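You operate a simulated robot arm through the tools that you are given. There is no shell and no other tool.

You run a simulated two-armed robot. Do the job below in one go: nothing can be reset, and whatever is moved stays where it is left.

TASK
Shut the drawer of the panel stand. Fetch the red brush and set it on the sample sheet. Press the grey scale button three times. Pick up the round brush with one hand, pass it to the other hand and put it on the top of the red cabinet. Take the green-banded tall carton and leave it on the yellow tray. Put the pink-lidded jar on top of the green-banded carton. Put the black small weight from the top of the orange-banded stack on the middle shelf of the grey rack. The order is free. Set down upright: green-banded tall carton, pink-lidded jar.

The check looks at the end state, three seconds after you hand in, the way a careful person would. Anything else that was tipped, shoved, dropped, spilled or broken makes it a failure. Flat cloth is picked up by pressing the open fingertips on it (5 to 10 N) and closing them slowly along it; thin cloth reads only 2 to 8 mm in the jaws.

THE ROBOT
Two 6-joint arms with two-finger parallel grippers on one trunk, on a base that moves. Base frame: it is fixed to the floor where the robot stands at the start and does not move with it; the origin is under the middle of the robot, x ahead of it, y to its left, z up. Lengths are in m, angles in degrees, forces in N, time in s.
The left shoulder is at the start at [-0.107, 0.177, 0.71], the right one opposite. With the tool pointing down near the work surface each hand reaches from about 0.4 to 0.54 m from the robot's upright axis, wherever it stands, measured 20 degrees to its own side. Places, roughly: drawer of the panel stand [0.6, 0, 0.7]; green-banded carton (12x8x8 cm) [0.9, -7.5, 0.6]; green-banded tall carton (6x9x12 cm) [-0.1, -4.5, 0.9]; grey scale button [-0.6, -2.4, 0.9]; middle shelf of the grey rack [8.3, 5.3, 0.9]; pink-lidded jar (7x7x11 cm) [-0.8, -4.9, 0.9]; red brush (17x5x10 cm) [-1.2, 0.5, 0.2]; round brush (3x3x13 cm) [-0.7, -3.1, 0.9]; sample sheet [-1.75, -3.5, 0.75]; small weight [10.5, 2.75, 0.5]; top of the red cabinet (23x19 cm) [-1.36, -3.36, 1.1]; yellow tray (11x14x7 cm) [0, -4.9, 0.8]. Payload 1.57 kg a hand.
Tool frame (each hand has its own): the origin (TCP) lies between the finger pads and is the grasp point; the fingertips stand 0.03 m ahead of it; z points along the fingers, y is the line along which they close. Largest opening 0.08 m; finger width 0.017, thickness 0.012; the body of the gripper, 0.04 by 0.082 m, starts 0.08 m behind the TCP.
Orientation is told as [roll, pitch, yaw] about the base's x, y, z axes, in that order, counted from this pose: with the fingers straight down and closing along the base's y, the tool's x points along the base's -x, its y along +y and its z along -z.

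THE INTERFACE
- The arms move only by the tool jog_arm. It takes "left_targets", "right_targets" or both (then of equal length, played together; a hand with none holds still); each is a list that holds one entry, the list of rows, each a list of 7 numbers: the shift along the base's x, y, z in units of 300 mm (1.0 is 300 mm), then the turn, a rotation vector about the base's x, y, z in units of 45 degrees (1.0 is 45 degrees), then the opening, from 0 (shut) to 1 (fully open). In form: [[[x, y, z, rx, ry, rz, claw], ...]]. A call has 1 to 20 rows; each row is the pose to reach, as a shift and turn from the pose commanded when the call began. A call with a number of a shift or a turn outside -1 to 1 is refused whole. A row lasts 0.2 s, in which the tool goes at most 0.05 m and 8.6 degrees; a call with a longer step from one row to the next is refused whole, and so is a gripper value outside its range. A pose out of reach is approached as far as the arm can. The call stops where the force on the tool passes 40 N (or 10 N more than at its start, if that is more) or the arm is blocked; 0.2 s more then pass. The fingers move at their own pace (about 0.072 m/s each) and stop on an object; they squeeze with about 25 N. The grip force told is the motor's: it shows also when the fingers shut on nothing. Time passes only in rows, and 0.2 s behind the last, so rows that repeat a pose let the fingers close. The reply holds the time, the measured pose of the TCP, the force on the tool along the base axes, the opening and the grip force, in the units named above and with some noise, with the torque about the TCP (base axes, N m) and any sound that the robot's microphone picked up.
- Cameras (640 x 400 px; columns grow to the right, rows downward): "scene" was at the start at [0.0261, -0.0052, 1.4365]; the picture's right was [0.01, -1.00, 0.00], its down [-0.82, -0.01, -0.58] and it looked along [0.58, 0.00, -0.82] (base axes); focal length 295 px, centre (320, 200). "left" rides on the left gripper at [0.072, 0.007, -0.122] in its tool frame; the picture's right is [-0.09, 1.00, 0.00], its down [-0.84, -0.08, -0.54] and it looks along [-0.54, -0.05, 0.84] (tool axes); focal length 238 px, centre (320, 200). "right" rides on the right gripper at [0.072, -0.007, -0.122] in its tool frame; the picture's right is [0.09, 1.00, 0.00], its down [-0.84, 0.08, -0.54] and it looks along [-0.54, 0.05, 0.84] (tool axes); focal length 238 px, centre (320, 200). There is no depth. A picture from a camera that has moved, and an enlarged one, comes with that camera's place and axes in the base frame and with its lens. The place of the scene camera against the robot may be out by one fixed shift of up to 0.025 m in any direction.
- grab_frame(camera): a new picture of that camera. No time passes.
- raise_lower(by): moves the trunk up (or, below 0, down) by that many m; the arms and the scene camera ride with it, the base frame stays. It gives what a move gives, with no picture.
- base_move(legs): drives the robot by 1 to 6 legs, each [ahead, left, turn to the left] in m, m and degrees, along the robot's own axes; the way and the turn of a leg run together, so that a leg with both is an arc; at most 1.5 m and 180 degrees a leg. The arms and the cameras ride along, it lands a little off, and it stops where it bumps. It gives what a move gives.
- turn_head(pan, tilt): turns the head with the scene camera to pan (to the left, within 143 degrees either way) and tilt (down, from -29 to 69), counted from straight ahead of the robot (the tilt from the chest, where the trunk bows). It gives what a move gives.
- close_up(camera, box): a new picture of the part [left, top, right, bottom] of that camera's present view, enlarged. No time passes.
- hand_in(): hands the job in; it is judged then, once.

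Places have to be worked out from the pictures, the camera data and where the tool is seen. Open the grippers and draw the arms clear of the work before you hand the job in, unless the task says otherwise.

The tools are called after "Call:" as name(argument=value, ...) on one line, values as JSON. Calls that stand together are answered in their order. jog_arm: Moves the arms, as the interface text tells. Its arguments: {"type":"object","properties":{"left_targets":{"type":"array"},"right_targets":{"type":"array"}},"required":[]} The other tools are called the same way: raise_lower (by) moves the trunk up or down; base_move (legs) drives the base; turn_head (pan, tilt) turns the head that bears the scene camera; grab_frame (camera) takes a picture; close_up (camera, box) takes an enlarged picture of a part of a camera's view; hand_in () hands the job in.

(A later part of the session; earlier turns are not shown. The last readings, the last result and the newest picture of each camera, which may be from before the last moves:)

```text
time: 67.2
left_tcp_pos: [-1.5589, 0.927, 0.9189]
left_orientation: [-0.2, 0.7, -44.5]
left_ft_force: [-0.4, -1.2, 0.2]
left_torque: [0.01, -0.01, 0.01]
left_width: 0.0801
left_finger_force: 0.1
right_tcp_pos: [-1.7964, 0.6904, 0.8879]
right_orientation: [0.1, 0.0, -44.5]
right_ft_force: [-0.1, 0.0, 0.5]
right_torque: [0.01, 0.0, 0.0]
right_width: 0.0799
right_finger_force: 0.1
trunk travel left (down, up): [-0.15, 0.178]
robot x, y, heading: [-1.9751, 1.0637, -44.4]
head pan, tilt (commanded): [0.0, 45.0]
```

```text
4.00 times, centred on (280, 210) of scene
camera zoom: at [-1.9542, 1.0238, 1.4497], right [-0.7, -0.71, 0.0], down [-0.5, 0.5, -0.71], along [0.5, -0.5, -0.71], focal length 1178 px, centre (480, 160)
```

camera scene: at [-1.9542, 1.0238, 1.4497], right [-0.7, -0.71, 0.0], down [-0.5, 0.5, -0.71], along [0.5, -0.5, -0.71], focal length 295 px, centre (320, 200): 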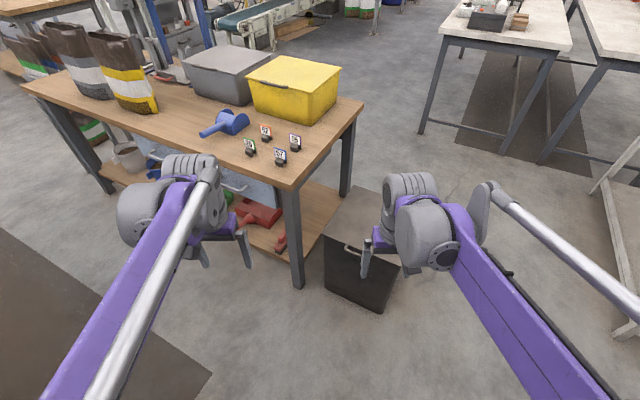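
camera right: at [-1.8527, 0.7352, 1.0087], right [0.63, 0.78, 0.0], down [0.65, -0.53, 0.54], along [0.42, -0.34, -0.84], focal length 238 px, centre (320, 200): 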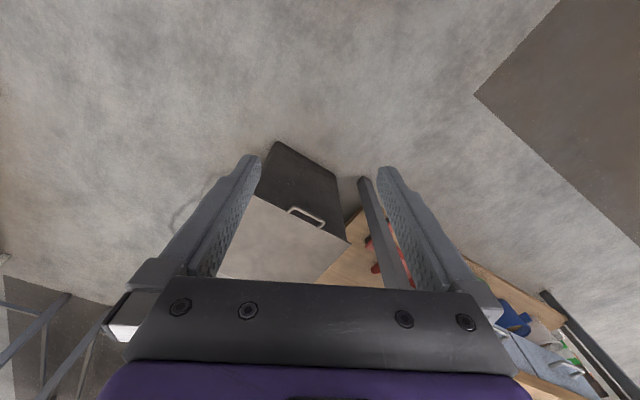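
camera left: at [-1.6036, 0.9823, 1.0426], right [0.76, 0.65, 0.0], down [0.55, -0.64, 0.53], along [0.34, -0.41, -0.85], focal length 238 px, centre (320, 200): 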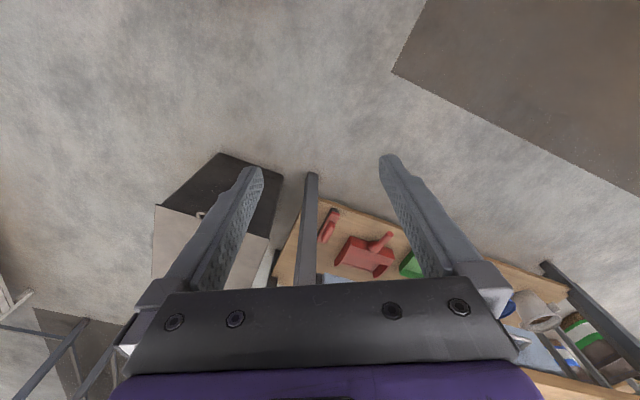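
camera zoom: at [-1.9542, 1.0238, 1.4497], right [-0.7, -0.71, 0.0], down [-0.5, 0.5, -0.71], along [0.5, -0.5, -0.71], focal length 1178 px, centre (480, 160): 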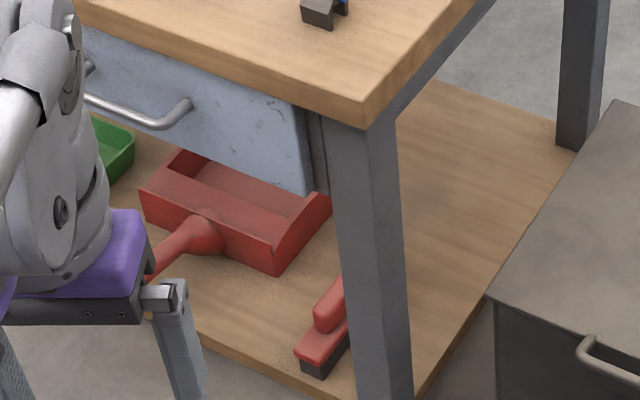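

The slim one is the brush: black bristles, red back with a raised grip, long axis across the bench, grip near (-1.16, 0.50, 0.25), about 0.18 m in from the far table edge under a drawer unit. I take station square to the bench edge, still well back from it.

Call:
base_move(legs=[[0.187, 0.394, 0], [0, 0, -28]])

Call:
turn_head(pan=10, tilt=50)

Call:
grab_frame(camera="scene")

Call:
grab_frame(camera="left")

```text
time: 72.7
left_tcp_pos: [-1.2574, 0.9015, 0.9193]
left_orientation: [-0.2, 0.6, -72.6]
left_ft_force: [-0.3, -0.1, 0.3]
left_torque: [-0.03, 0.0, -0.03]
left_width: 0.0801
left_finger_force: 0.0
right_tcp_pos: [-1.5814, 0.8068, 0.8878]
right_orientation: [0.0, -0.1, -72.6]
right_ft_force: [0.7, 1.1, -0.4]
right_torque: [-0.01, -0.02, -0.02]
right_width: 0.0798
right_finger_force: 0.1
trunk travel left (down, up): [-0.15, 0.178]
robot x, y, heading: [-1.5609, 1.2187, -72.5]
head pan, tilt (commanded): [0.0, 45.0]
```

```text
time: 73.4
left_tcp_pos: [-1.2574, 0.9029, 0.9184]
left_orientation: [-0.1, 0.6, -72.6]
left_ft_force: [0.7, 0.3, 0.6]
left_torque: [-0.02, -0.01, 0.02]
left_width: 0.0801
left_finger_force: 0.1
right_tcp_pos: [-1.5807, 0.8071, 0.8876]
right_orientation: [0.0, 0.0, -72.6]
right_ft_force: [0.0, 0.4, -1.0]
right_torque: [0.0, 0.0, -0.01]
right_width: 0.0799
right_finger_force: 0.1
trunk travel left (down, up): [-0.15, 0.178]
robot x, y, heading: [-1.5603, 1.2201, -73.0]
head pan, tilt (commanded): [10.0, 50.0]
```

```text
taken
camera scene: at [-1.5495, 1.1771, 1.4428], right [-0.89, -0.46, 0.0], down [-0.35, 0.68, -0.64], along [0.3, -0.57, -0.77], focal length 295 px, centre (320, 200)
```

scene: 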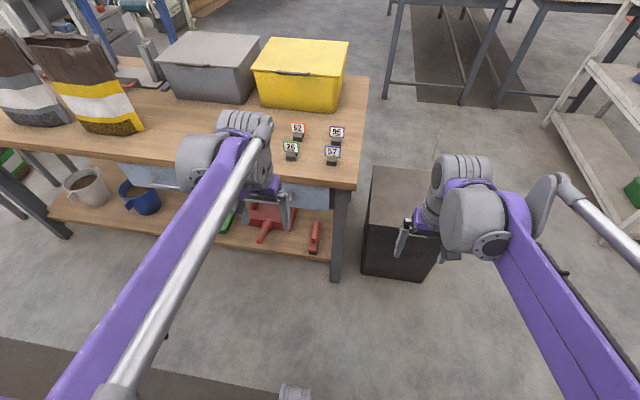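

```text
taken
camera left: at [-1.2729, 0.9726, 1.0426], right [0.98, 0.21, 0.0], down [0.18, -0.83, 0.53], along [0.11, -0.52, -0.85], focal length 238 px, centre (320, 200)
```

left: 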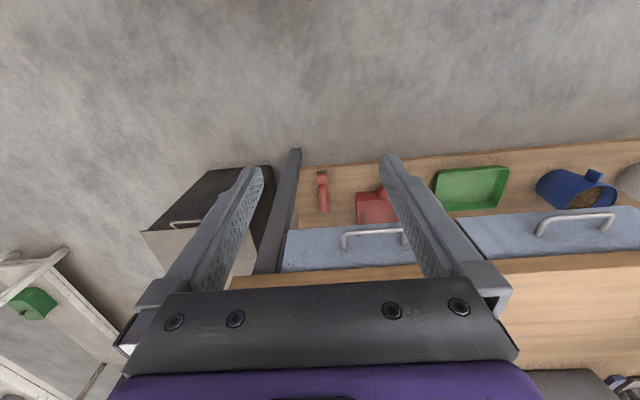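

Now the brush is well in view between leg and scoop. I take close-ups from both cameras to triangulate it and the table edge.

Call:
close_up(camera="scene", box=[240, 160, 400, 260])

Call:
close_up(camera="left", box=[260, 140, 420, 240])

```text
4.00 times, centred on (320, 210) of scene
camera zoom: at [-1.5495, 1.1771, 1.4428], right [-0.89, -0.46, 0.0], down [-0.35, 0.68, -0.64], along [0.3, -0.57, -0.77], focal length 1178 px, centre (320, 160)
```

zoom: 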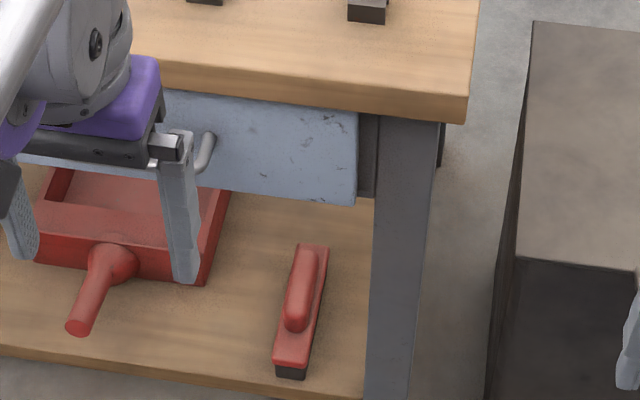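

```text
4.00 times, centred on (340, 190) of left
camera zoom: at [-1.2729, 0.9726, 1.0426], right [0.98, 0.21, 0.0], down [0.18, -0.83, 0.53], along [0.11, -0.52, -0.85], focal length 953 px, centre (240, 240)
```

zoom: 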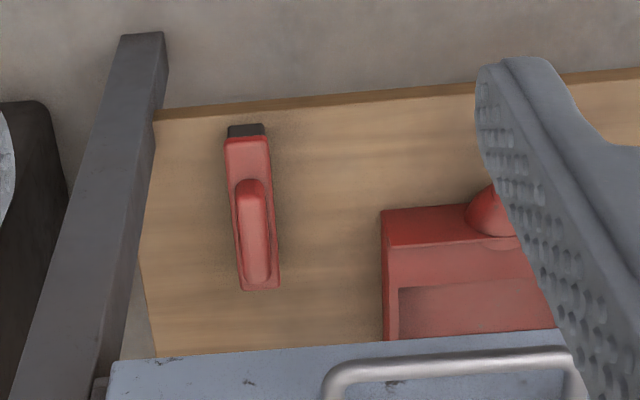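

I place the brush centre near (-1.155, 0.485), body top about 0.205 and grip top about 0.25, axis along my heading, 0.82 m ahead and 0.167 m left of me. I lower the trunk, then tilt the left hand forward and down so it can go in under the table edge.

Call:
raise_lower(by=-0.12)

Call:
jog_arm(left_targets=[[[0.0, 0.0, -0.12, 0, 0, 0, 1], [0.0, 0.0, -0.24, -0.17, -0.053, 0, 1], [0.01, -0.02, -0.36, -0.34, -0.107, 0, 1], [0.015, -0.05, -0.5, -0.51, -0.16, 0, 1], [0.02, -0.1, -0.64, -0.68, -0.213, 0, 1], [0.025, -0.15, -0.78, -0.848, -0.266, 0, 1], [0.03, -0.2, -0.9, -0.848, -0.266, 0, 1]]], right_targets=[[[0.0, 0.0, 0.1, 0, 0, 0, 1], [0.0, 0.0, 0.2, 0, 0, 0, 1], [0.0, 0.0, 0.3, 0, 0, 0, 1], [0.0, 0.0, 0.4, 0, 0, 0, 1], [0.0, 0.0, 0.4, 0, 0, 0, 1], [0.0, 0.0, 0.4, 0, 0, 0, 1], [0.0, 0.0, 0.4, 0, 0, 0, 1]]])

Call:
grab_frame(camera="scene")

Call:
grab_frame(camera="left")

```text
time: 74.9
left_tcp_pos: [-1.2584, 0.9021, 0.8003]
left_orientation: [-0.1, 0.6, -72.7]
left_ft_force: [0.0, 0.0, 1.7]
left_torque: [0.0, 0.0, 0.04]
left_width: 0.08
left_finger_force: 0.1
right_tcp_pos: [-1.5806, 0.8062, 0.7675]
right_orientation: [0.0, 0.1, -72.6]
right_ft_force: [0.2, -0.2, 0.4]
right_torque: [0.02, 0.0, 0.0]
right_width: 0.0799
right_finger_force: 0.1
trunk travel left (down, up): [-0.03, 0.298]
robot x, y, heading: [-1.5598, 1.2174, -72.7]
head pan, tilt (commanded): [10.0, 50.0]
```

```text
time: 76.5
left_tcp_pos: [-1.2511, 0.8405, 0.529]
left_orientation: [-0.1, -39.6, -72.7]
left_ft_force: [-0.3, -0.6, 1.0]
left_torque: [0.01, 0.0, -0.01]
left_width: 0.08
left_finger_force: 0.1
right_tcp_pos: [-1.5809, 0.8061, 0.8876]
right_orientation: [0.1, 0.0, -72.5]
right_ft_force: [0.1, -0.1, 0.5]
right_torque: [-0.01, 0.02, 0.0]
right_width: 0.08
right_finger_force: 0.1
trunk travel left (down, up): [-0.03, 0.298]
robot x, y, heading: [-1.5598, 1.2214, -72.6]
head pan, tilt (commanded): [10.0, 50.0]
```

```text
taken
camera scene: at [-1.5381, 1.1409, 1.3136], right [-0.89, -0.46, 0.0], down [-0.35, 0.68, -0.64], along [0.3, -0.57, -0.77], focal length 295 px, centre (320, 200)
```

scene: 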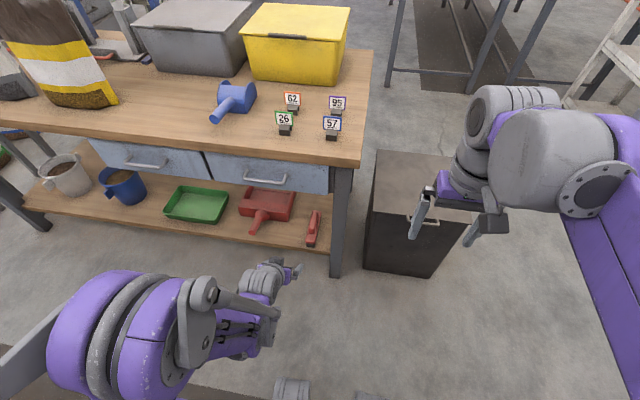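

```text
taken
camera left: at [-1.2837, 0.9704, 0.579], right [0.97, 0.23, 0.06], down [0.02, -0.31, 0.95], along [0.23, -0.92, -0.31], focal length 238 px, centre (320, 200)
```

left: 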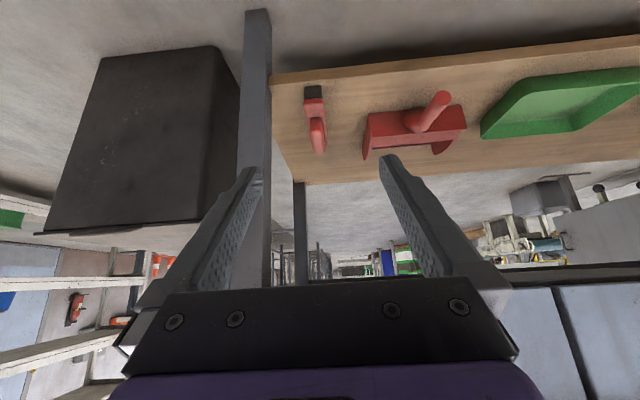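

The tilted pose works, and a second view puts the grip centre at (-1.159, 0.488, 0.237). I bring the hand lower and farther ahead, still short of the shelf edge.

Call:
jog_arm(left_targets=[[[0.01, -0.07, -0.13, 0, 0, 0, 1], [0.02, -0.14, -0.26, 0, 0, 0, 1], [0.03, -0.21, -0.4, 0, 0, 0, 1], [0.04, -0.28, -0.54, 0, 0, 0, 1], [0.052, -0.354, -0.663, 0, 0, 0, 1], [0.052, -0.354, -0.663, 0, 0, 0, 1]]])

Call:
grab_frame(camera="scene")

Call:
grab_frame(camera="left")

```text
time: 77.9
left_tcp_pos: [-1.2332, 0.7352, 0.33]
left_orientation: [-0.2, -39.4, -72.8]
left_ft_force: [0.4, 0.0, 0.7]
left_torque: [0.02, -0.01, -0.01]
left_width: 0.0799
left_finger_force: 0.1
right_tcp_pos: [-1.5819, 0.8069, 0.8868]
right_orientation: [0.0, -0.1, -72.6]
right_ft_force: [0.4, 0.3, 0.7]
right_torque: [0.0, -0.01, 0.0]
right_width: 0.0797
right_finger_force: 0.0
trunk travel left (down, up): [-0.03, 0.298]
robot x, y, heading: [-1.5632, 1.22, -72.4]
head pan, tilt (commanded): [10.0, 50.0]
```

```text
taken
camera scene: at [-1.5384, 1.1416, 1.3137], right [-0.89, -0.46, 0.0], down [-0.35, 0.68, -0.64], along [0.3, -0.57, -0.77], focal length 295 px, centre (320, 200)
```

scene: 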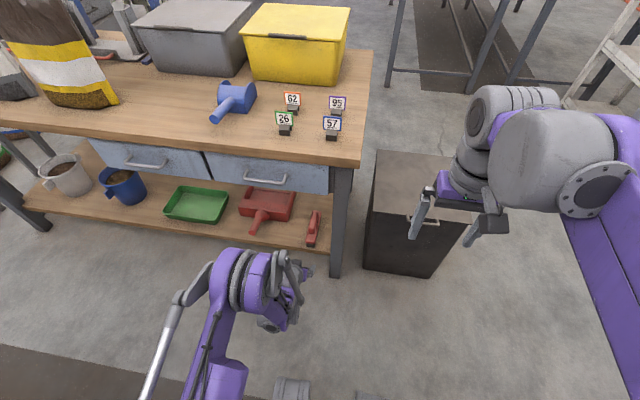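

```text
taken
camera left: at [-1.2663, 0.8658, 0.3797], right [0.97, 0.23, 0.06], down [0.02, -0.31, 0.95], along [0.23, -0.92, -0.31], focal length 238 px, centre (320, 200)
```

left: 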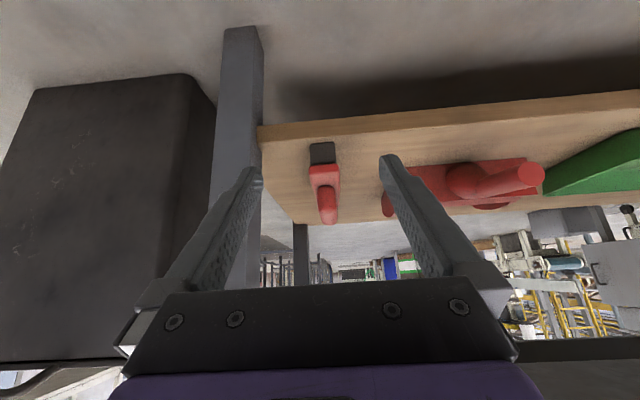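

The fingers straddle the brush axis well. I zoom in once more to fix its height and lateral place from this low view.

Call:
close_up(camera="left", box=[220, 110, 420, 235])

```text
3.20 times, centred on (320, 172) of left
camera zoom: at [-1.2663, 0.8658, 0.3797], right [0.97, 0.23, 0.06], down [0.02, -0.31, 0.95], along [0.23, -0.92, -0.31], focal length 763 px, centre (320, 288)
```

zoom: 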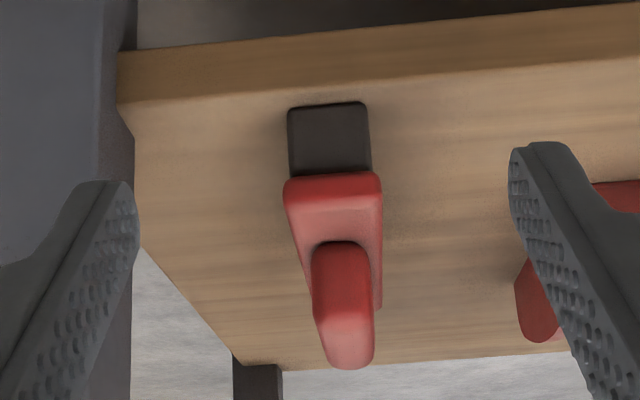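

Combining the views, the brush body top is around 0.24 and the grip top under about 0.29. I raise the hand slightly, tilt it further forward so that the wrist stays low under the table edge, then drive in 0.2 m.

Call:
jog_arm(left_targets=[[[0, 0, 0.07, -0.159, -0.05, 0, 1], [0, 0, 0.14, -0.318, -0.0997, 0, 1], [0, 0, 0.15, -0.318, -0.0997, 0, 1]]])

Call:
base_move(legs=[[0.2, 0, 0]])

Call:
grab_frame(camera="scene")

Call:
grab_frame(camera="left")

```text
time: 78.7
left_tcp_pos: [-1.2331, 0.7351, 0.3772]
left_orientation: [0.0, -54.5, -72.7]
left_ft_force: [0.4, 0.0, 0.1]
left_torque: [-0.03, -0.02, -0.03]
left_width: 0.0801
left_finger_force: 0.2
right_tcp_pos: [-1.5808, 0.8059, 0.8872]
right_orientation: [-0.1, 0.0, -72.6]
right_ft_force: [-0.2, 0.1, -1.1]
right_torque: [0.02, 0.0, 0.01]
right_width: 0.0798
right_finger_force: 0.0
trunk travel left (down, up): [-0.03, 0.298]
robot x, y, heading: [-1.5634, 1.2215, -72.6]
head pan, tilt (commanded): [10.0, 50.0]
```

```text
time: 80.3
left_tcp_pos: [-1.1719, 0.5457, 0.3745]
left_orientation: [0.0, -54.4, -72.6]
left_ft_force: [-0.5, -0.1, 0.0]
left_torque: [0.0, -0.01, -0.02]
left_width: 0.0798
left_finger_force: 0.1
right_tcp_pos: [-1.5198, 0.6144, 0.8887]
right_orientation: [0.0, 0.0, -72.5]
right_ft_force: [0.4, -0.4, 0.0]
right_torque: [-0.01, 0.01, 0.0]
right_width: 0.08
right_finger_force: 0.0
trunk travel left (down, up): [-0.03, 0.298]
robot x, y, heading: [-1.4972, 1.0301, -72.6]
head pan, tilt (commanded): [10.0, 50.0]
```

```text
taken
camera scene: at [-1.478, 0.9499, 1.3136], right [-0.89, -0.46, 0.0], down [-0.35, 0.68, -0.64], along [0.3, -0.57, -0.77], focal length 295 px, centre (320, 200)
```

scene: 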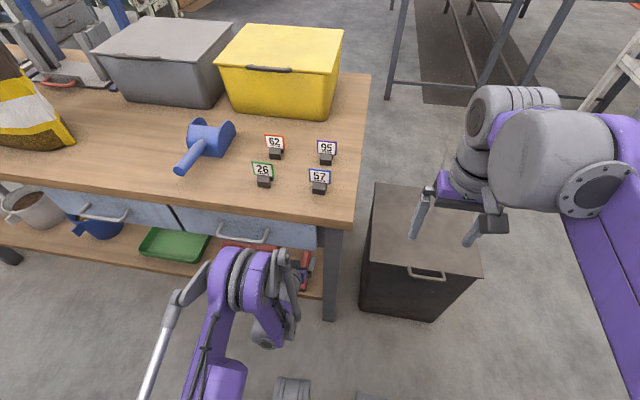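

```text
taken
camera left: at [-1.2083, 0.683, 0.3888], right [0.97, 0.25, 0.07], down [-0.06, -0.07, 1.0], along [0.25, -0.97, -0.05], focal length 238 px, centre (320, 200)
```

left: 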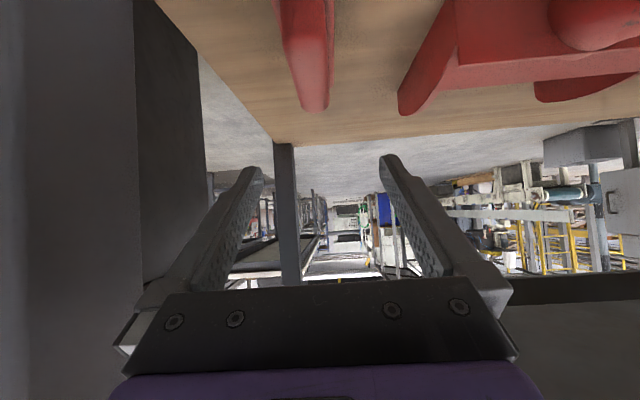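

The hand is over the brush: its grip top is now at z about 0.285, running from (-1.183, 0.569) to (-1.149, 0.465), body top about 0.24. I move 30 mm ahead and down over the grip, then look.

Call:
jog_arm(left_targets=[[[0.005, -0.04, -0.1, 0, 0, 0, 1], [0.011, -0.075, -0.18, 0, 0, 0, 1], [0.017, -0.1, -0.25, 0, 0, 0, 1]]])

Call:
grab_frame(camera="left")

Call:
turn_head(pan=25, tilt=60)

Call:
grab_frame(camera="scene")

```text
time: 81.1
left_tcp_pos: [-1.1666, 0.5141, 0.3001]
left_orientation: [-0.1, -54.4, -72.6]
left_ft_force: [0.4, 0.1, 0.0]
left_torque: [0.01, 0.0, -0.01]
left_width: 0.0797
left_finger_force: 0.0
right_tcp_pos: [-1.5203, 0.616, 0.8866]
right_orientation: [0.1, 0.0, -72.6]
right_ft_force: [0.0, 0.2, 0.2]
right_torque: [-0.02, 0.05, 0.01]
right_width: 0.0801
right_finger_force: 0.1
trunk travel left (down, up): [-0.03, 0.298]
robot x, y, heading: [-1.5024, 1.0292, -72.1]
head pan, tilt (commanded): [10.0, 50.0]
```

```text
taken
camera left: at [-1.2033, 0.6529, 0.3136], right [0.97, 0.25, 0.07], down [-0.06, -0.07, 1.0], along [0.25, -0.97, -0.05], focal length 238 px, centre (320, 200)
```

left: 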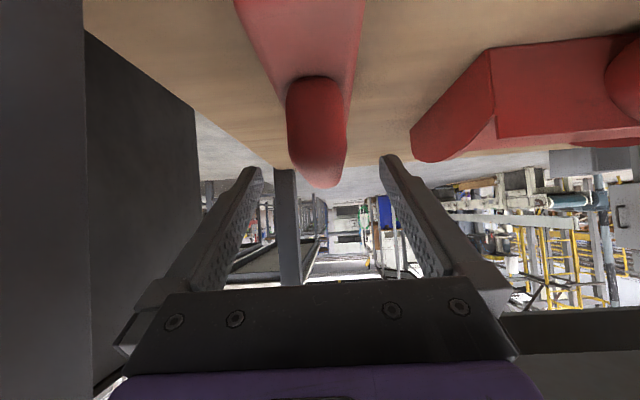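

```text
time: 81.9
left_tcp_pos: [-1.1674, 0.5156, 0.3012]
left_orientation: [0.1, -54.4, -72.7]
left_ft_force: [0.0, -0.1, 0.4]
left_torque: [-0.02, 0.02, -0.02]
left_width: 0.0798
left_finger_force: 0.2
right_tcp_pos: [-1.52, 0.6161, 0.8875]
right_orientation: [0.0, 0.0, -72.5]
right_ft_force: [0.2, 0.0, 0.3]
right_torque: [0.01, -0.02, 0.02]
right_width: 0.0802
right_finger_force: 0.0
trunk travel left (down, up): [-0.03, 0.298]
robot x, y, heading: [-1.497, 1.0284, -72.5]
head pan, tilt (commanded): [25.0, 60.0]
```

```text
taken
camera scene: at [-1.4687, 0.9696, 1.3011], right [-0.74, -0.68, 0.0], down [-0.58, 0.64, -0.5], along [0.34, -0.37, -0.87], focal length 295 px, centre (320, 200)
```

scene: 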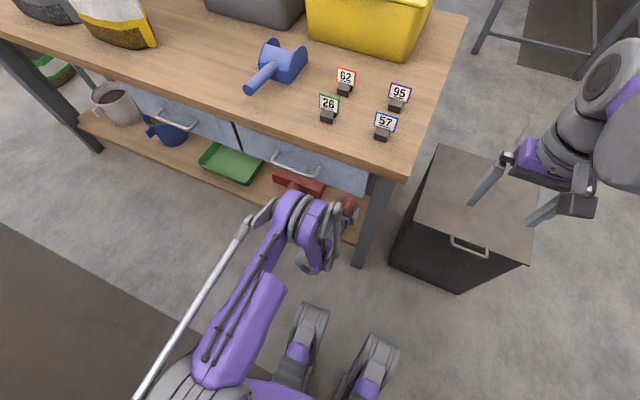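

Seen from here the body top is at about z 0.25 and the grip at 0.25–0.287, centred between the fingers. I lower 22 mm and close on the grip.

Call:
jog_arm(left_targets=[[[0, 0, -0.04, 0, 0, 0, 1], [0, 0, -0.073, 0, 0, 0, 1], [0, 0, -0.073, 0, 0, 0, 0.6], [0, 0, -0.073, 0, 0, 0, 0.3], [0, 0, -0.073, 0, 0, 0, 0], [0, 0, -0.073, 0, 0, 0, 0], [0, 0, -0.073, 0, 0, 0, 0]]])

Call:
grab_frame(camera="left")

```text
time: 83.5
left_tcp_pos: [-1.166, 0.5152, 0.279]
left_orientation: [0.0, -54.4, -72.6]
left_ft_force: [-0.5, -0.4, 0.7]
left_torque: [-0.06, -0.06, 0.04]
left_width: 0.0277
left_finger_force: 24.9
right_tcp_pos: [-1.5199, 0.6161, 0.8893]
right_orientation: [0.0, 0.0, -72.4]
right_ft_force: [-0.3, -0.4, 0.5]
right_torque: [0.01, 0.02, 0.0]
right_width: 0.08
right_finger_force: 0.1
trunk travel left (down, up): [-0.03, 0.298]
robot x, y, heading: [-1.4992, 1.0274, -72.6]
head pan, tilt (commanded): [25.0, 60.0]
```

```text
taken
camera left: at [-1.2032, 0.653, 0.2921], right [0.97, 0.25, 0.07], down [-0.06, -0.07, 1.0], along [0.25, -0.97, -0.05], focal length 238 px, centre (320, 200)
```

left: 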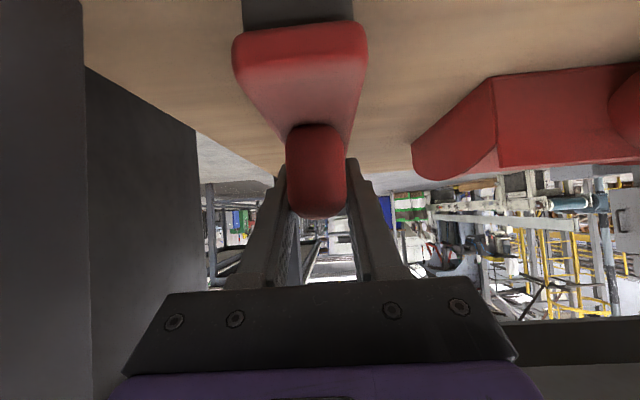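

The fingers hold the brush's grip (27.7 mm wide, 25 N). I lift it 6 cm and check that it comes along.

Call:
jog_arm(left_targets=[[[0, 0, 0.06, 0, 0, 0, 0], [0, 0, 0.13, 0, 0, 0, 0], [0, 0, 0.2, 0, 0, 0, 0], [0, 0, 0.2, 0, 0, 0, 0]]])

Call:
grab_frame(camera="left")

Call:
base_move(legs=[[-0.35, 0, 0]])

Call:
turn_head(pan=20, tilt=55)

Call:
grab_frame(camera="scene")

Call:
grab_frame(camera="left")

```text
time: 84.5
left_tcp_pos: [-1.166, 0.5146, 0.3386]
left_orientation: [0.0, -54.3, -72.5]
left_ft_force: [-0.4, 0.3, -2.9]
left_torque: [0.02, 0.03, 0.0]
left_width: 0.0279
left_finger_force: 24.9
right_tcp_pos: [-1.5201, 0.6148, 0.8881]
right_orientation: [-0.1, -0.1, -72.5]
right_ft_force: [0.5, 0.8, 0.5]
right_torque: [-0.01, 0.01, -0.06]
right_width: 0.0801
right_finger_force: 0.0
trunk travel left (down, up): [-0.03, 0.298]
robot x, y, heading: [-1.5016, 1.0288, -72.7]
head pan, tilt (commanded): [25.0, 60.0]
```

```text
taken
camera left: at [-1.2026, 0.6526, 0.352], right [0.97, 0.25, 0.07], down [-0.06, -0.07, 1.0], along [0.25, -0.97, -0.05], focal length 238 px, centre (320, 200)
```

left: 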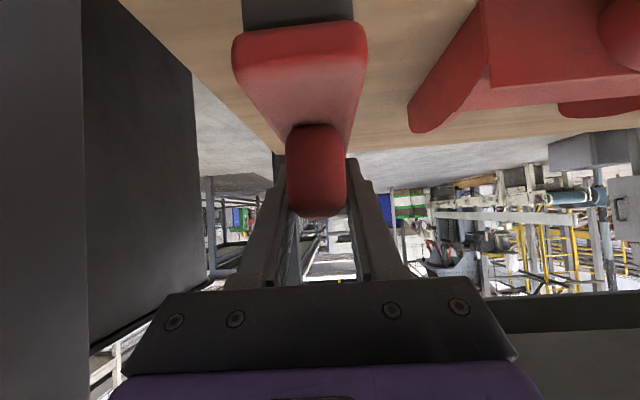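

```text
time: 86.8
left_tcp_pos: [-1.2705, 0.8522, 0.3396]
left_orientation: [0.0, -54.4, -72.4]
left_ft_force: [-0.2, 0.1, -1.8]
left_torque: [-0.02, -0.02, 0.01]
left_width: 0.0279
left_finger_force: 24.9
right_tcp_pos: [-1.6247, 0.9519, 0.8891]
right_orientation: [0.0, 0.0, -72.3]
right_ft_force: [0.0, -0.5, -1.2]
right_torque: [0.0, -0.01, 0.0]
right_width: 0.08
right_finger_force: 0.2
trunk travel left (down, up): [-0.03, 0.298]
robot x, y, heading: [-1.605, 1.3635, -72.4]
head pan, tilt (commanded): [25.0, 60.0]
```

```text
time: 87.5
left_tcp_pos: [-1.2703, 0.8527, 0.339]
left_orientation: [0.0, -54.4, -72.4]
left_ft_force: [-0.2, -0.8, -2.5]
left_torque: [0.03, 0.01, -0.01]
left_width: 0.0281
left_finger_force: 24.8
right_tcp_pos: [-1.626, 0.9514, 0.8874]
right_orientation: [0.0, 0.1, -72.4]
right_ft_force: [0.4, 1.5, -0.8]
right_torque: [0.0, -0.01, -0.02]
right_width: 0.0803
right_finger_force: 0.1
trunk travel left (down, up): [-0.03, 0.298]
robot x, y, heading: [-1.6094, 1.3642, -72.5]
head pan, tilt (commanded): [20.0, 55.0]
```

```text
taken
camera scene: at [-1.5762, 1.2982, 1.3071], right [-0.79, -0.61, 0.0], down [-0.5, 0.65, -0.57], along [0.35, -0.45, -0.82], focal length 295 px, centre (320, 200)
```

scene: 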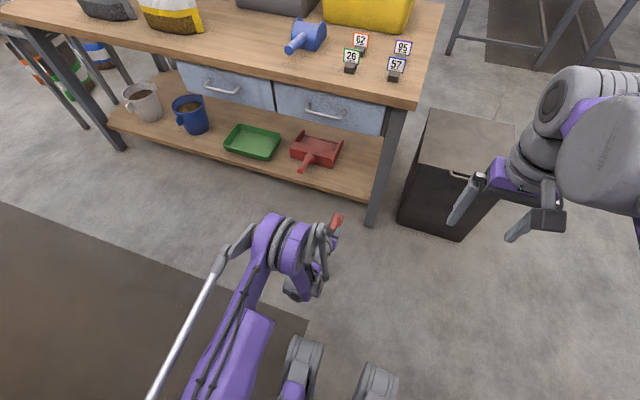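

```text
taken
camera left: at [-1.3082, 0.9901, 0.3517], right [0.97, 0.25, 0.07], down [-0.06, -0.07, 1.0], along [0.25, -0.97, -0.05], focal length 238 px, centre (320, 200)
```

left: 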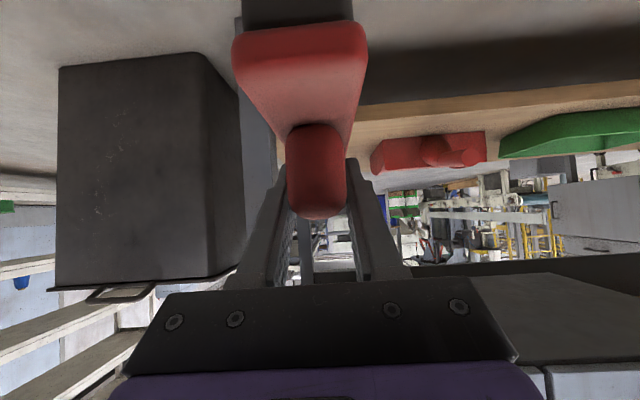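

The brush is held and the scoop, tray and mugs are untouched. I raise the trunk and bring the hand up and in for the carry.

Call:
raise_lower(by=0.15)

Call:
jog_arm(left_targets=[[[-0.005, 0.015, 0.14, 0, 0, 0, 0], [-0.01, 0.03, 0.28, 0, 0, 0, 0], [-0.02, 0.06, 0.42, 0, 0, 0, 0], [-0.03, 0.09, 0.56, 0, 0, 0, 0], [-0.045, 0.13, 0.7, 0, 0, 0, 0], [-0.06, 0.18, 0.84, 0, 0, 0, 0], [-0.08, 0.25, 0.97, 0, 0, 0, 0]]])

Call:
jog_arm(left_targets=[[[0, 0.0, 0.14, 0, 0, 0, 0], [0, 0, 0.28, 0, 0, 0, 0], [0, 0, 0.42, 0, 0, 0, 0], [0, 0, 0.55, 0, 0, 0, 0]]])

Call:
turn_head(pan=0, tilt=35)

Call:
grab_frame(camera="scene")

```text
time: 89.2
left_tcp_pos: [-1.2709, 0.853, 0.4888]
left_orientation: [0.1, -54.5, -72.4]
left_ft_force: [0.7, -0.2, -2.1]
left_torque: [0.02, 0.0, 0.0]
left_width: 0.0278
left_finger_force: 24.7
right_tcp_pos: [-1.6249, 0.9516, 1.0368]
right_orientation: [0.0, 0.0, -72.3]
right_ft_force: [-0.2, 0.0, 0.6]
right_torque: [-0.01, 0.0, 0.01]
right_width: 0.0802
right_finger_force: 0.1
trunk travel left (down, up): [-0.18, 0.148]
robot x, y, heading: [-1.6091, 1.3653, -72.3]
head pan, tilt (commanded): [20.0, 55.0]
```

```text
time: 90.8
left_tcp_pos: [-1.2956, 0.9301, 0.7813]
left_orientation: [0.0, -54.4, -72.5]
left_ft_force: [-0.1, -0.9, -1.5]
left_torque: [0.02, -0.04, -0.01]
left_width: 0.0276
left_finger_force: 24.5
right_tcp_pos: [-1.6261, 0.9523, 1.0383]
right_orientation: [0.0, -0.2, -72.3]
right_ft_force: [-0.9, -0.2, -0.7]
right_torque: [0.01, -0.02, 0.0]
right_width: 0.0801
right_finger_force: 0.0
trunk travel left (down, up): [-0.18, 0.148]
robot x, y, heading: [-1.6062, 1.3659, -72.5]
head pan, tilt (commanded): [20.0, 55.0]
```

```text
time: 91.8
left_tcp_pos: [-1.2954, 0.928, 0.9456]
left_orientation: [0.0, -54.3, -72.3]
left_ft_force: [-0.6, -0.4, -1.7]
left_torque: [0.01, 0.03, -0.02]
left_width: 0.0279
left_finger_force: 25.4
right_tcp_pos: [-1.6245, 0.9514, 1.0378]
right_orientation: [0.0, 0.0, -72.4]
right_ft_force: [-0.4, 0.2, -0.2]
right_torque: [0.02, 0.02, 0.0]
right_width: 0.0799
right_finger_force: 0.1
trunk travel left (down, up): [-0.18, 0.148]
robot x, y, heading: [-1.6056, 1.3639, -72.4]
head pan, tilt (commanded): [20.0, 55.0]
```

```text
time: 92.6
left_tcp_pos: [-1.2959, 0.9273, 0.9448]
left_orientation: [0.1, -54.4, -72.4]
left_ft_force: [0.7, 0.5, -2.6]
left_torque: [0.04, 0.02, 0.02]
left_width: 0.0278
left_finger_force: 25.3
right_tcp_pos: [-1.626, 0.9518, 1.0372]
right_orientation: [0.2, 0.0, -72.4]
right_ft_force: [-1.1, -1.1, 0.1]
right_torque: [-0.02, 0.01, 0.0]
right_width: 0.08
right_finger_force: 0.1
trunk travel left (down, up): [-0.18, 0.148]
robot x, y, heading: [-1.6055, 1.3635, -72.4]
head pan, tilt (commanded): [0.0, 35.0]
```

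```text
taken
camera scene: at [-1.6061, 1.311, 1.4939], right [-0.95, -0.3, 0.0], down [-0.17, 0.55, -0.82], along [0.25, -0.78, -0.57], focal length 295 px, centre (320, 200)
```

scene: 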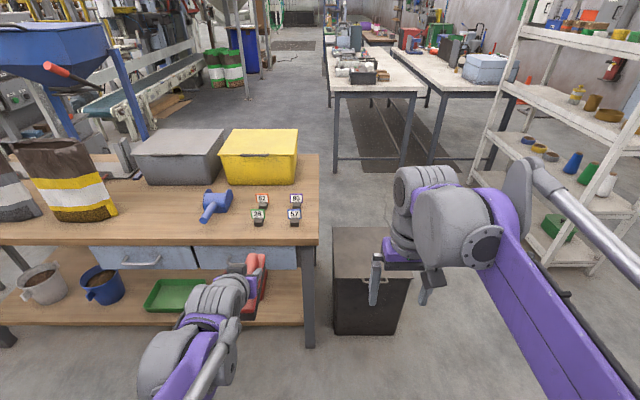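

Two long tables lie ahead-right with a mat aisle between them. I drive back the way I came, left of the bin, toward the near ends of those tables to inspect the layout.

Call:
base_move(legs=[[0, 0, -17.6], [0.3, -0.48, 0], [1.25, 0, 0], [0.4, 0.15, 0]])

Call:
turn_head(pan=0, tilt=30)

Call:
grab_frame(camera="scene")

```text
time: 106.4
left_tcp_pos: [-1.7489, -1.0833, 0.9446]
left_orientation: [0.0, -54.4, -89.2]
left_ft_force: [-0.6, 0.4, -1.6]
left_torque: [0.03, -0.02, -0.01]
left_width: 0.028
left_finger_force: 24.7
right_tcp_pos: [-2.0577, -0.9626, 1.0383]
right_orientation: [0.0, 0.0, -89.1]
right_ft_force: [0.8, 0.8, 0.5]
right_torque: [0.01, -0.01, -0.01]
right_width: 0.0803
right_finger_force: 0.0
trunk travel left (down, up): [-0.18, 0.148]
robot x, y, heading: [-1.9219, -0.5739, -89.2]
head pan, tilt (commanded): [0.0, 35.0]
```

```text
time: 107.1
left_tcp_pos: [-1.7478, -1.0818, 0.9445]
left_orientation: [0.0, -54.4, -89.2]
left_ft_force: [-0.4, 0.4, -2.5]
left_torque: [0.02, -0.01, 0.0]
left_width: 0.0274
left_finger_force: 24.9
right_tcp_pos: [-2.0584, -0.9631, 1.0382]
right_orientation: [0.0, 0.0, -89.2]
right_ft_force: [0.2, 0.5, 0.3]
right_torque: [-0.04, 0.02, -0.01]
right_width: 0.0798
right_finger_force: 0.1
trunk travel left (down, up): [-0.18, 0.148]
robot x, y, heading: [-1.924, -0.5673, -88.9]
head pan, tilt (commanded): [0.0, 30.0]
```

```text
taken
camera scene: at [-1.9348, -0.6313, 1.5017], right [-1.0, -0.01, 0.0], down [-0.01, 0.5, -0.87], along [0.01, -0.87, -0.5], focal length 295 px, centre (320, 200)
```

scene: 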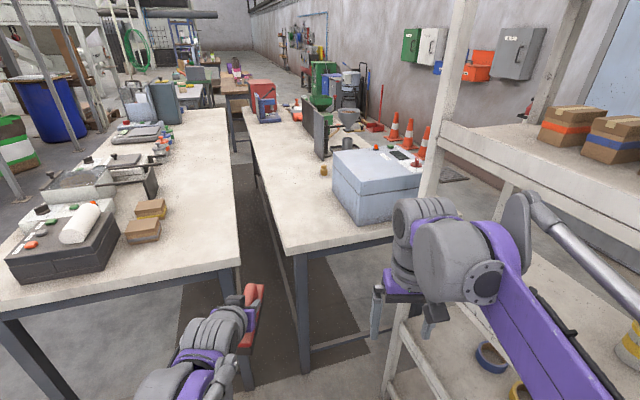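

The tables run parallel with a narrow gap between; beyond table 2 there is floor up to the wall. I zoom in to find the red cabinet, the sample sheet and the table ends.

Call:
close_up(camera="scene", box=[120, 60, 280, 160])

Call:
close_up(camera="scene", box=[230, 50, 390, 150])

Call:
turn_head(pan=15, tilt=20)

Call:
grab_frame(camera="scene")

```text
4.00 times, centred on (200, 110) of scene
camera zoom: at [-1.9348, -0.6313, 1.5017], right [-1.0, -0.01, 0.0], down [-0.01, 0.5, -0.87], along [0.01, -0.87, -0.5], focal length 1178 px, centre (800, 560)
```

zoom: 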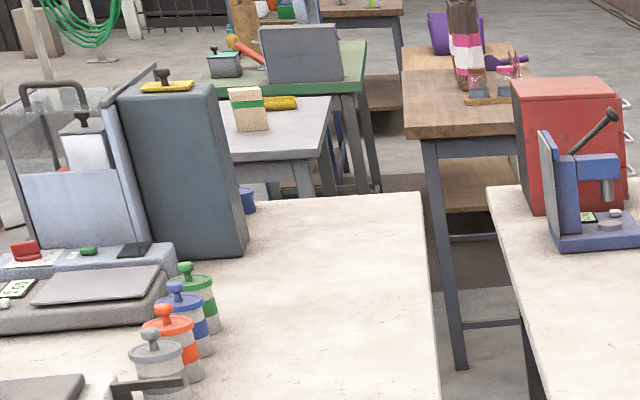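

```text
4.00 times, centred on (310, 100) of scene
camera zoom: at [-1.9348, -0.6313, 1.5017], right [-1.0, -0.01, 0.0], down [-0.01, 0.5, -0.87], along [0.01, -0.87, -0.5], focal length 1178 px, centre (360, 600)
```

zoom: 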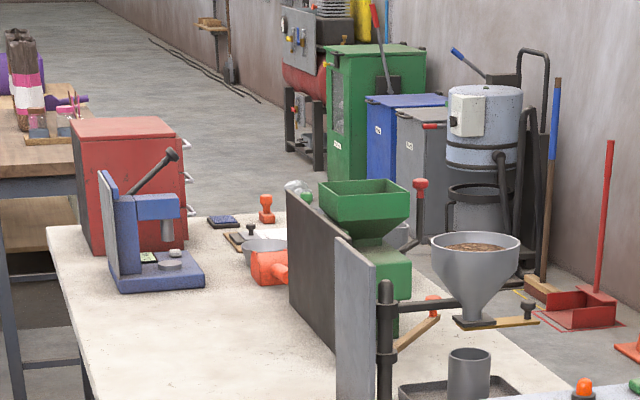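

```text
time: 107.9
left_tcp_pos: [-1.7492, -1.0834, 0.9459]
left_orientation: [0.0, -54.4, -89.3]
left_ft_force: [-0.2, -0.3, -1.7]
left_torque: [0.05, -0.02, 0.0]
left_width: 0.0279
left_finger_force: 24.5
right_tcp_pos: [-2.0585, -0.9618, 1.0382]
right_orientation: [0.0, 0.0, -89.2]
right_ft_force: [0.0, 0.1, -0.2]
right_torque: [0.0, -0.01, 0.01]
right_width: 0.0797
right_finger_force: 0.1
trunk travel left (down, up): [-0.18, 0.148]
robot x, y, heading: [-1.9183, -0.5739, -89.1]
head pan, tilt (commanded): [15.0, 20.0]
```

```text
taken
camera scene: at [-1.9107, -0.6305, 1.5178], right [-0.96, -0.27, 0.0], down [-0.09, 0.33, -0.94], along [0.26, -0.9, -0.34], focal length 295 px, centre (320, 200)
```

scene: 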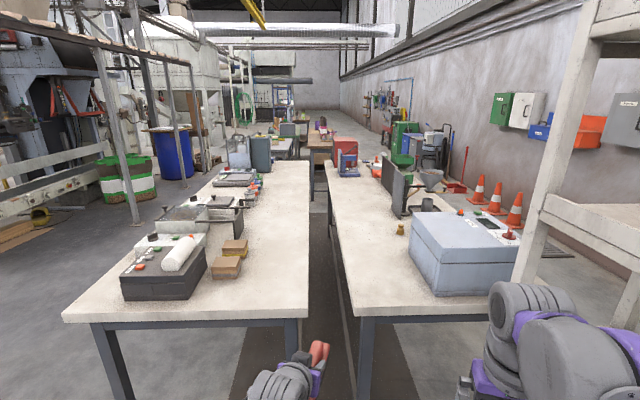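

The red cabinet, stamps and sample sheet sit near the far end of table 2, reachable from the gap beyond its far end. I drive round table 1 on the conveyor side: turn along the tables, sidestep left, then go ahead.

Call:
base_move(legs=[[0, 0, 16.6], [0.13, 1.25, 0], [1.5, 0, 0]])

Call:
turn_head(pan=-40, tilt=25)

Call:
grab_frame(camera="scene")

Call:
turn_head(pan=0, tilt=25)

Call:
grab_frame(camera="scene")

```text
time: 127.1
left_tcp_pos: [0.0821, -2.2072, 0.9456]
left_orientation: [0.0, -54.3, -72.2]
left_ft_force: [0.3, 0.5, -1.8]
left_torque: [0.04, 0.01, -0.02]
left_width: 0.0278
left_finger_force: 25.0
right_tcp_pos: [-0.2494, -2.1838, 1.038]
right_orientation: [0.0, 0.1, -72.1]
right_ft_force: [-0.1, 0.5, -0.5]
right_torque: [0.01, -0.02, 0.05]
right_width: 0.0799
right_finger_force: 0.2
trunk travel left (down, up): [-0.18, 0.148]
robot x, y, heading: [-0.2347, -1.7682, -72.2]
head pan, tilt (commanded): [15.0, 20.0]
```

```text
time: 128.3
left_tcp_pos: [0.0826, -2.2064, 0.9454]
left_orientation: [0.0, -54.4, -72.3]
left_ft_force: [-0.9, -0.1, -1.6]
left_torque: [0.02, 0.0, -0.02]
left_width: 0.0278
left_finger_force: 24.7
right_tcp_pos: [-0.25, -2.1831, 1.0384]
right_orientation: [0.1, 0.0, -72.1]
right_ft_force: [0.4, 0.0, 0.1]
right_torque: [0.0, 0.04, -0.01]
right_width: 0.08
right_finger_force: 0.1
trunk travel left (down, up): [-0.18, 0.148]
robot x, y, heading: [-0.2357, -1.7692, -72.2]
head pan, tilt (commanded): [-40.0, 25.0]
```

```text
taken
camera scene: at [-0.2931, -1.825, 1.5097], right [-0.93, 0.38, 0.0], down [0.16, 0.39, -0.91], along [-0.34, -0.84, -0.42], focal length 295 px, centre (320, 200)
```

scene: 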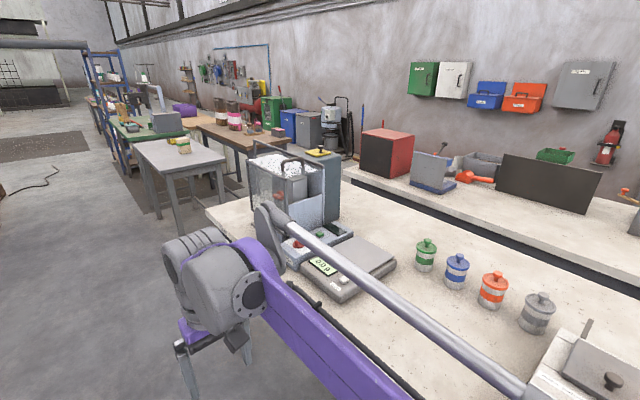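

```text
time: 129.4
left_tcp_pos: [0.0809, -2.2052, 0.9454]
left_orientation: [0.0, -54.5, -72.2]
left_ft_force: [-0.1, 0.0, -2.6]
left_torque: [0.06, 0.02, 0.01]
left_width: 0.0279
left_finger_force: 25.2
right_tcp_pos: [-0.2503, -2.181, 1.0384]
right_orientation: [0.0, -0.1, -72.1]
right_ft_force: [0.2, 1.4, -0.7]
right_torque: [0.0, 0.01, -0.02]
right_width: 0.0798
right_finger_force: 0.1
trunk travel left (down, up): [-0.18, 0.148]
robot x, y, heading: [-0.2384, -1.7685, -72.1]
head pan, tilt (commanded): [0.0, 25.0]
```

```text
taken
camera scene: at [-0.2303, -1.8273, 1.5097], right [-0.95, -0.31, 0.0], down [-0.13, 0.4, -0.91], along [0.28, -0.86, -0.42], focal length 295 px, centre (320, 200)
```

scene: 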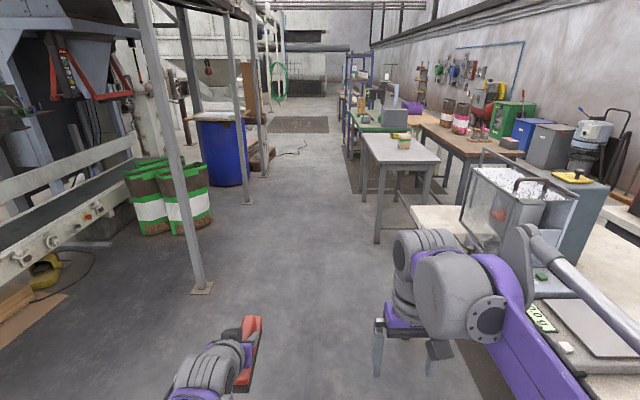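

The gap between table 1's far end (q≈3.2 along my line) and the small grey table (≈4.0) is about 0.85 m wide. I drive on until level with that gap and look into it.

Call:
base_move(legs=[[1.5, 0, 0], [0.45, 0, 0]])

Call:
turn_head(pan=-85, tilt=30)

Call:
grab_frame(camera="scene")

Call:
turn_head(pan=-40, tilt=35)

Call:
grab_frame(camera="scene")

```text
time: 139.1
left_tcp_pos: [0.6614, -4.0687, 0.9451]
left_orientation: [0.0, -54.4, -72.8]
left_ft_force: [1.2, -1.1, -2.1]
left_torque: [0.02, -0.02, -0.01]
left_width: 0.0279
left_finger_force: 24.4
right_tcp_pos: [0.3321, -4.0414, 1.0374]
right_orientation: [-0.1, 0.0, -72.7]
right_ft_force: [0.1, 0.2, -0.1]
right_torque: [0.01, 0.0, 0.03]
right_width: 0.0799
right_finger_force: 0.1
trunk travel left (down, up): [-0.18, 0.148]
robot x, y, heading: [0.3532, -3.6268, -72.5]
head pan, tilt (commanded): [0.0, 25.0]
```

```text
time: 140.7
left_tcp_pos: [0.6627, -4.0674, 0.9444]
left_orientation: [0.0, -54.4, -72.7]
left_ft_force: [-0.7, 0.1, -2.7]
left_torque: [0.03, 0.02, 0.0]
left_width: 0.0277
left_finger_force: 25.0
right_tcp_pos: [0.3316, -4.0402, 1.0388]
right_orientation: [0.0, 0.0, -72.7]
right_ft_force: [0.1, -0.8, -0.1]
right_torque: [0.03, 0.02, 0.0]
right_width: 0.0797
right_finger_force: 0.0
trunk travel left (down, up): [-0.18, 0.148]
robot x, y, heading: [0.3556, -3.6296, -72.9]
head pan, tilt (commanded): [-85.0, 30.0]
```

```text
taken
camera scene: at [0.2441, -3.6327, 1.5018], right [-0.38, 0.93, 0.0], down [0.46, 0.19, -0.87], along [-0.8, -0.33, -0.5], focal length 295 px, centre (320, 200)
```

scene: 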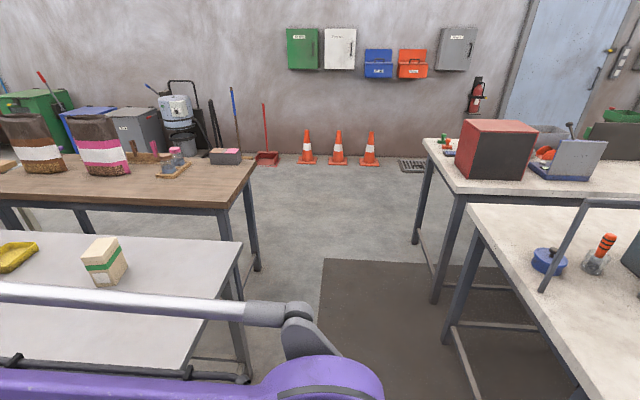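

```text
time: 141.8
left_tcp_pos: [0.6623, -4.068, 0.9455]
left_orientation: [0.0, -54.3, -72.9]
left_ft_force: [-0.9, 0.2, -1.7]
left_torque: [0.02, 0.02, -0.02]
left_width: 0.028
left_finger_force: 25.1
right_tcp_pos: [0.3331, -4.0418, 1.0376]
right_orientation: [0.0, -0.1, -72.6]
right_ft_force: [-0.3, -0.3, -0.2]
right_torque: [0.01, -0.01, 0.01]
right_width: 0.0802
right_finger_force: 0.1
trunk travel left (down, up): [-0.18, 0.148]
robot x, y, heading: [0.3534, -3.6278, -72.7]
head pan, tilt (commanded): [-40.0, 35.0]
```

```text
taken
camera scene: at [0.2937, -3.6796, 1.494], right [-0.92, 0.39, 0.0], down [0.22, 0.53, -0.82], along [-0.32, -0.76, -0.57], focal length 295 px, centre (320, 200)
```

scene: 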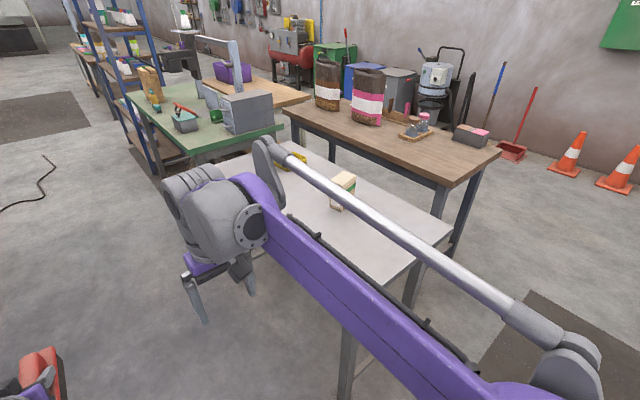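

The gap is about 1.07 m wide and clear through to the wall. I turn right into it and drive along until I am beyond table 2's end.

Call:
base_move(legs=[[0, 0, -90], [0.9, -0.07, 0], [0.85, 0, 0]])

Call:
turn_head(pan=-75, tilt=35)

Call:
grab_frame(camera="scene")

```text
time: 154.5
left_tcp_pos: [-1.7733, -4.3682, 0.9458]
left_orientation: [0.0, -54.3, -163.3]
left_ft_force: [0.2, -0.7, -1.4]
left_torque: [0.04, -0.03, 0.0]
left_width: 0.0277
left_finger_force: 25.0
right_tcp_pos: [-1.7446, -4.0371, 1.0386]
right_orientation: [0.0, -0.1, -163.3]
right_ft_force: [-0.1, 0.5, -1.4]
right_torque: [0.0, -0.01, 0.0]
right_width: 0.0799
right_finger_force: 0.2
trunk travel left (down, up): [-0.18, 0.148]
robot x, y, heading: [-1.328, -4.0608, -163.0]
head pan, tilt (commanded): [-40.0, 35.0]
```

```text
time: 155.5
left_tcp_pos: [-1.7734, -4.3673, 0.9451]
left_orientation: [0.0, -54.3, -163.4]
left_ft_force: [-1.1, -0.4, -1.8]
left_torque: [0.01, 0.02, -0.02]
left_width: 0.0278
left_finger_force: 24.8
right_tcp_pos: [-1.7438, -4.0384, 1.0376]
right_orientation: [0.0, -0.1, -163.1]
right_ft_force: [0.6, -0.2, -0.3]
right_torque: [0.01, -0.01, 0.0]
right_width: 0.0798
right_finger_force: 0.1
trunk travel left (down, up): [-0.18, 0.148]
robot x, y, heading: [-1.3318, -4.0599, -163.3]
head pan, tilt (commanded): [-75.0, 35.0]
```

```text
taken
camera scene: at [-1.3552, -3.981, 1.494], right [0.85, 0.53, 0.0], down [0.3, -0.49, -0.82], along [-0.43, 0.7, -0.57], focal length 295 px, centre (320, 200)
```

scene: 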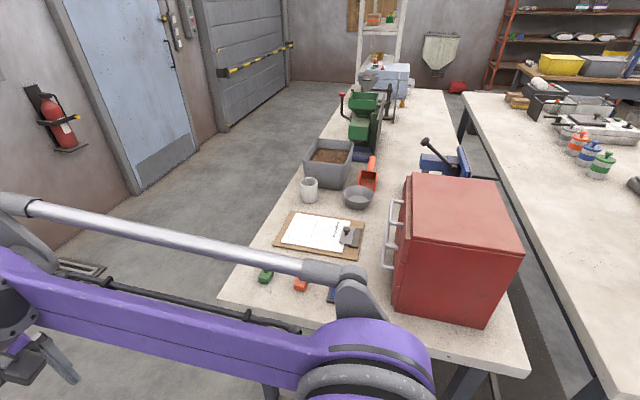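

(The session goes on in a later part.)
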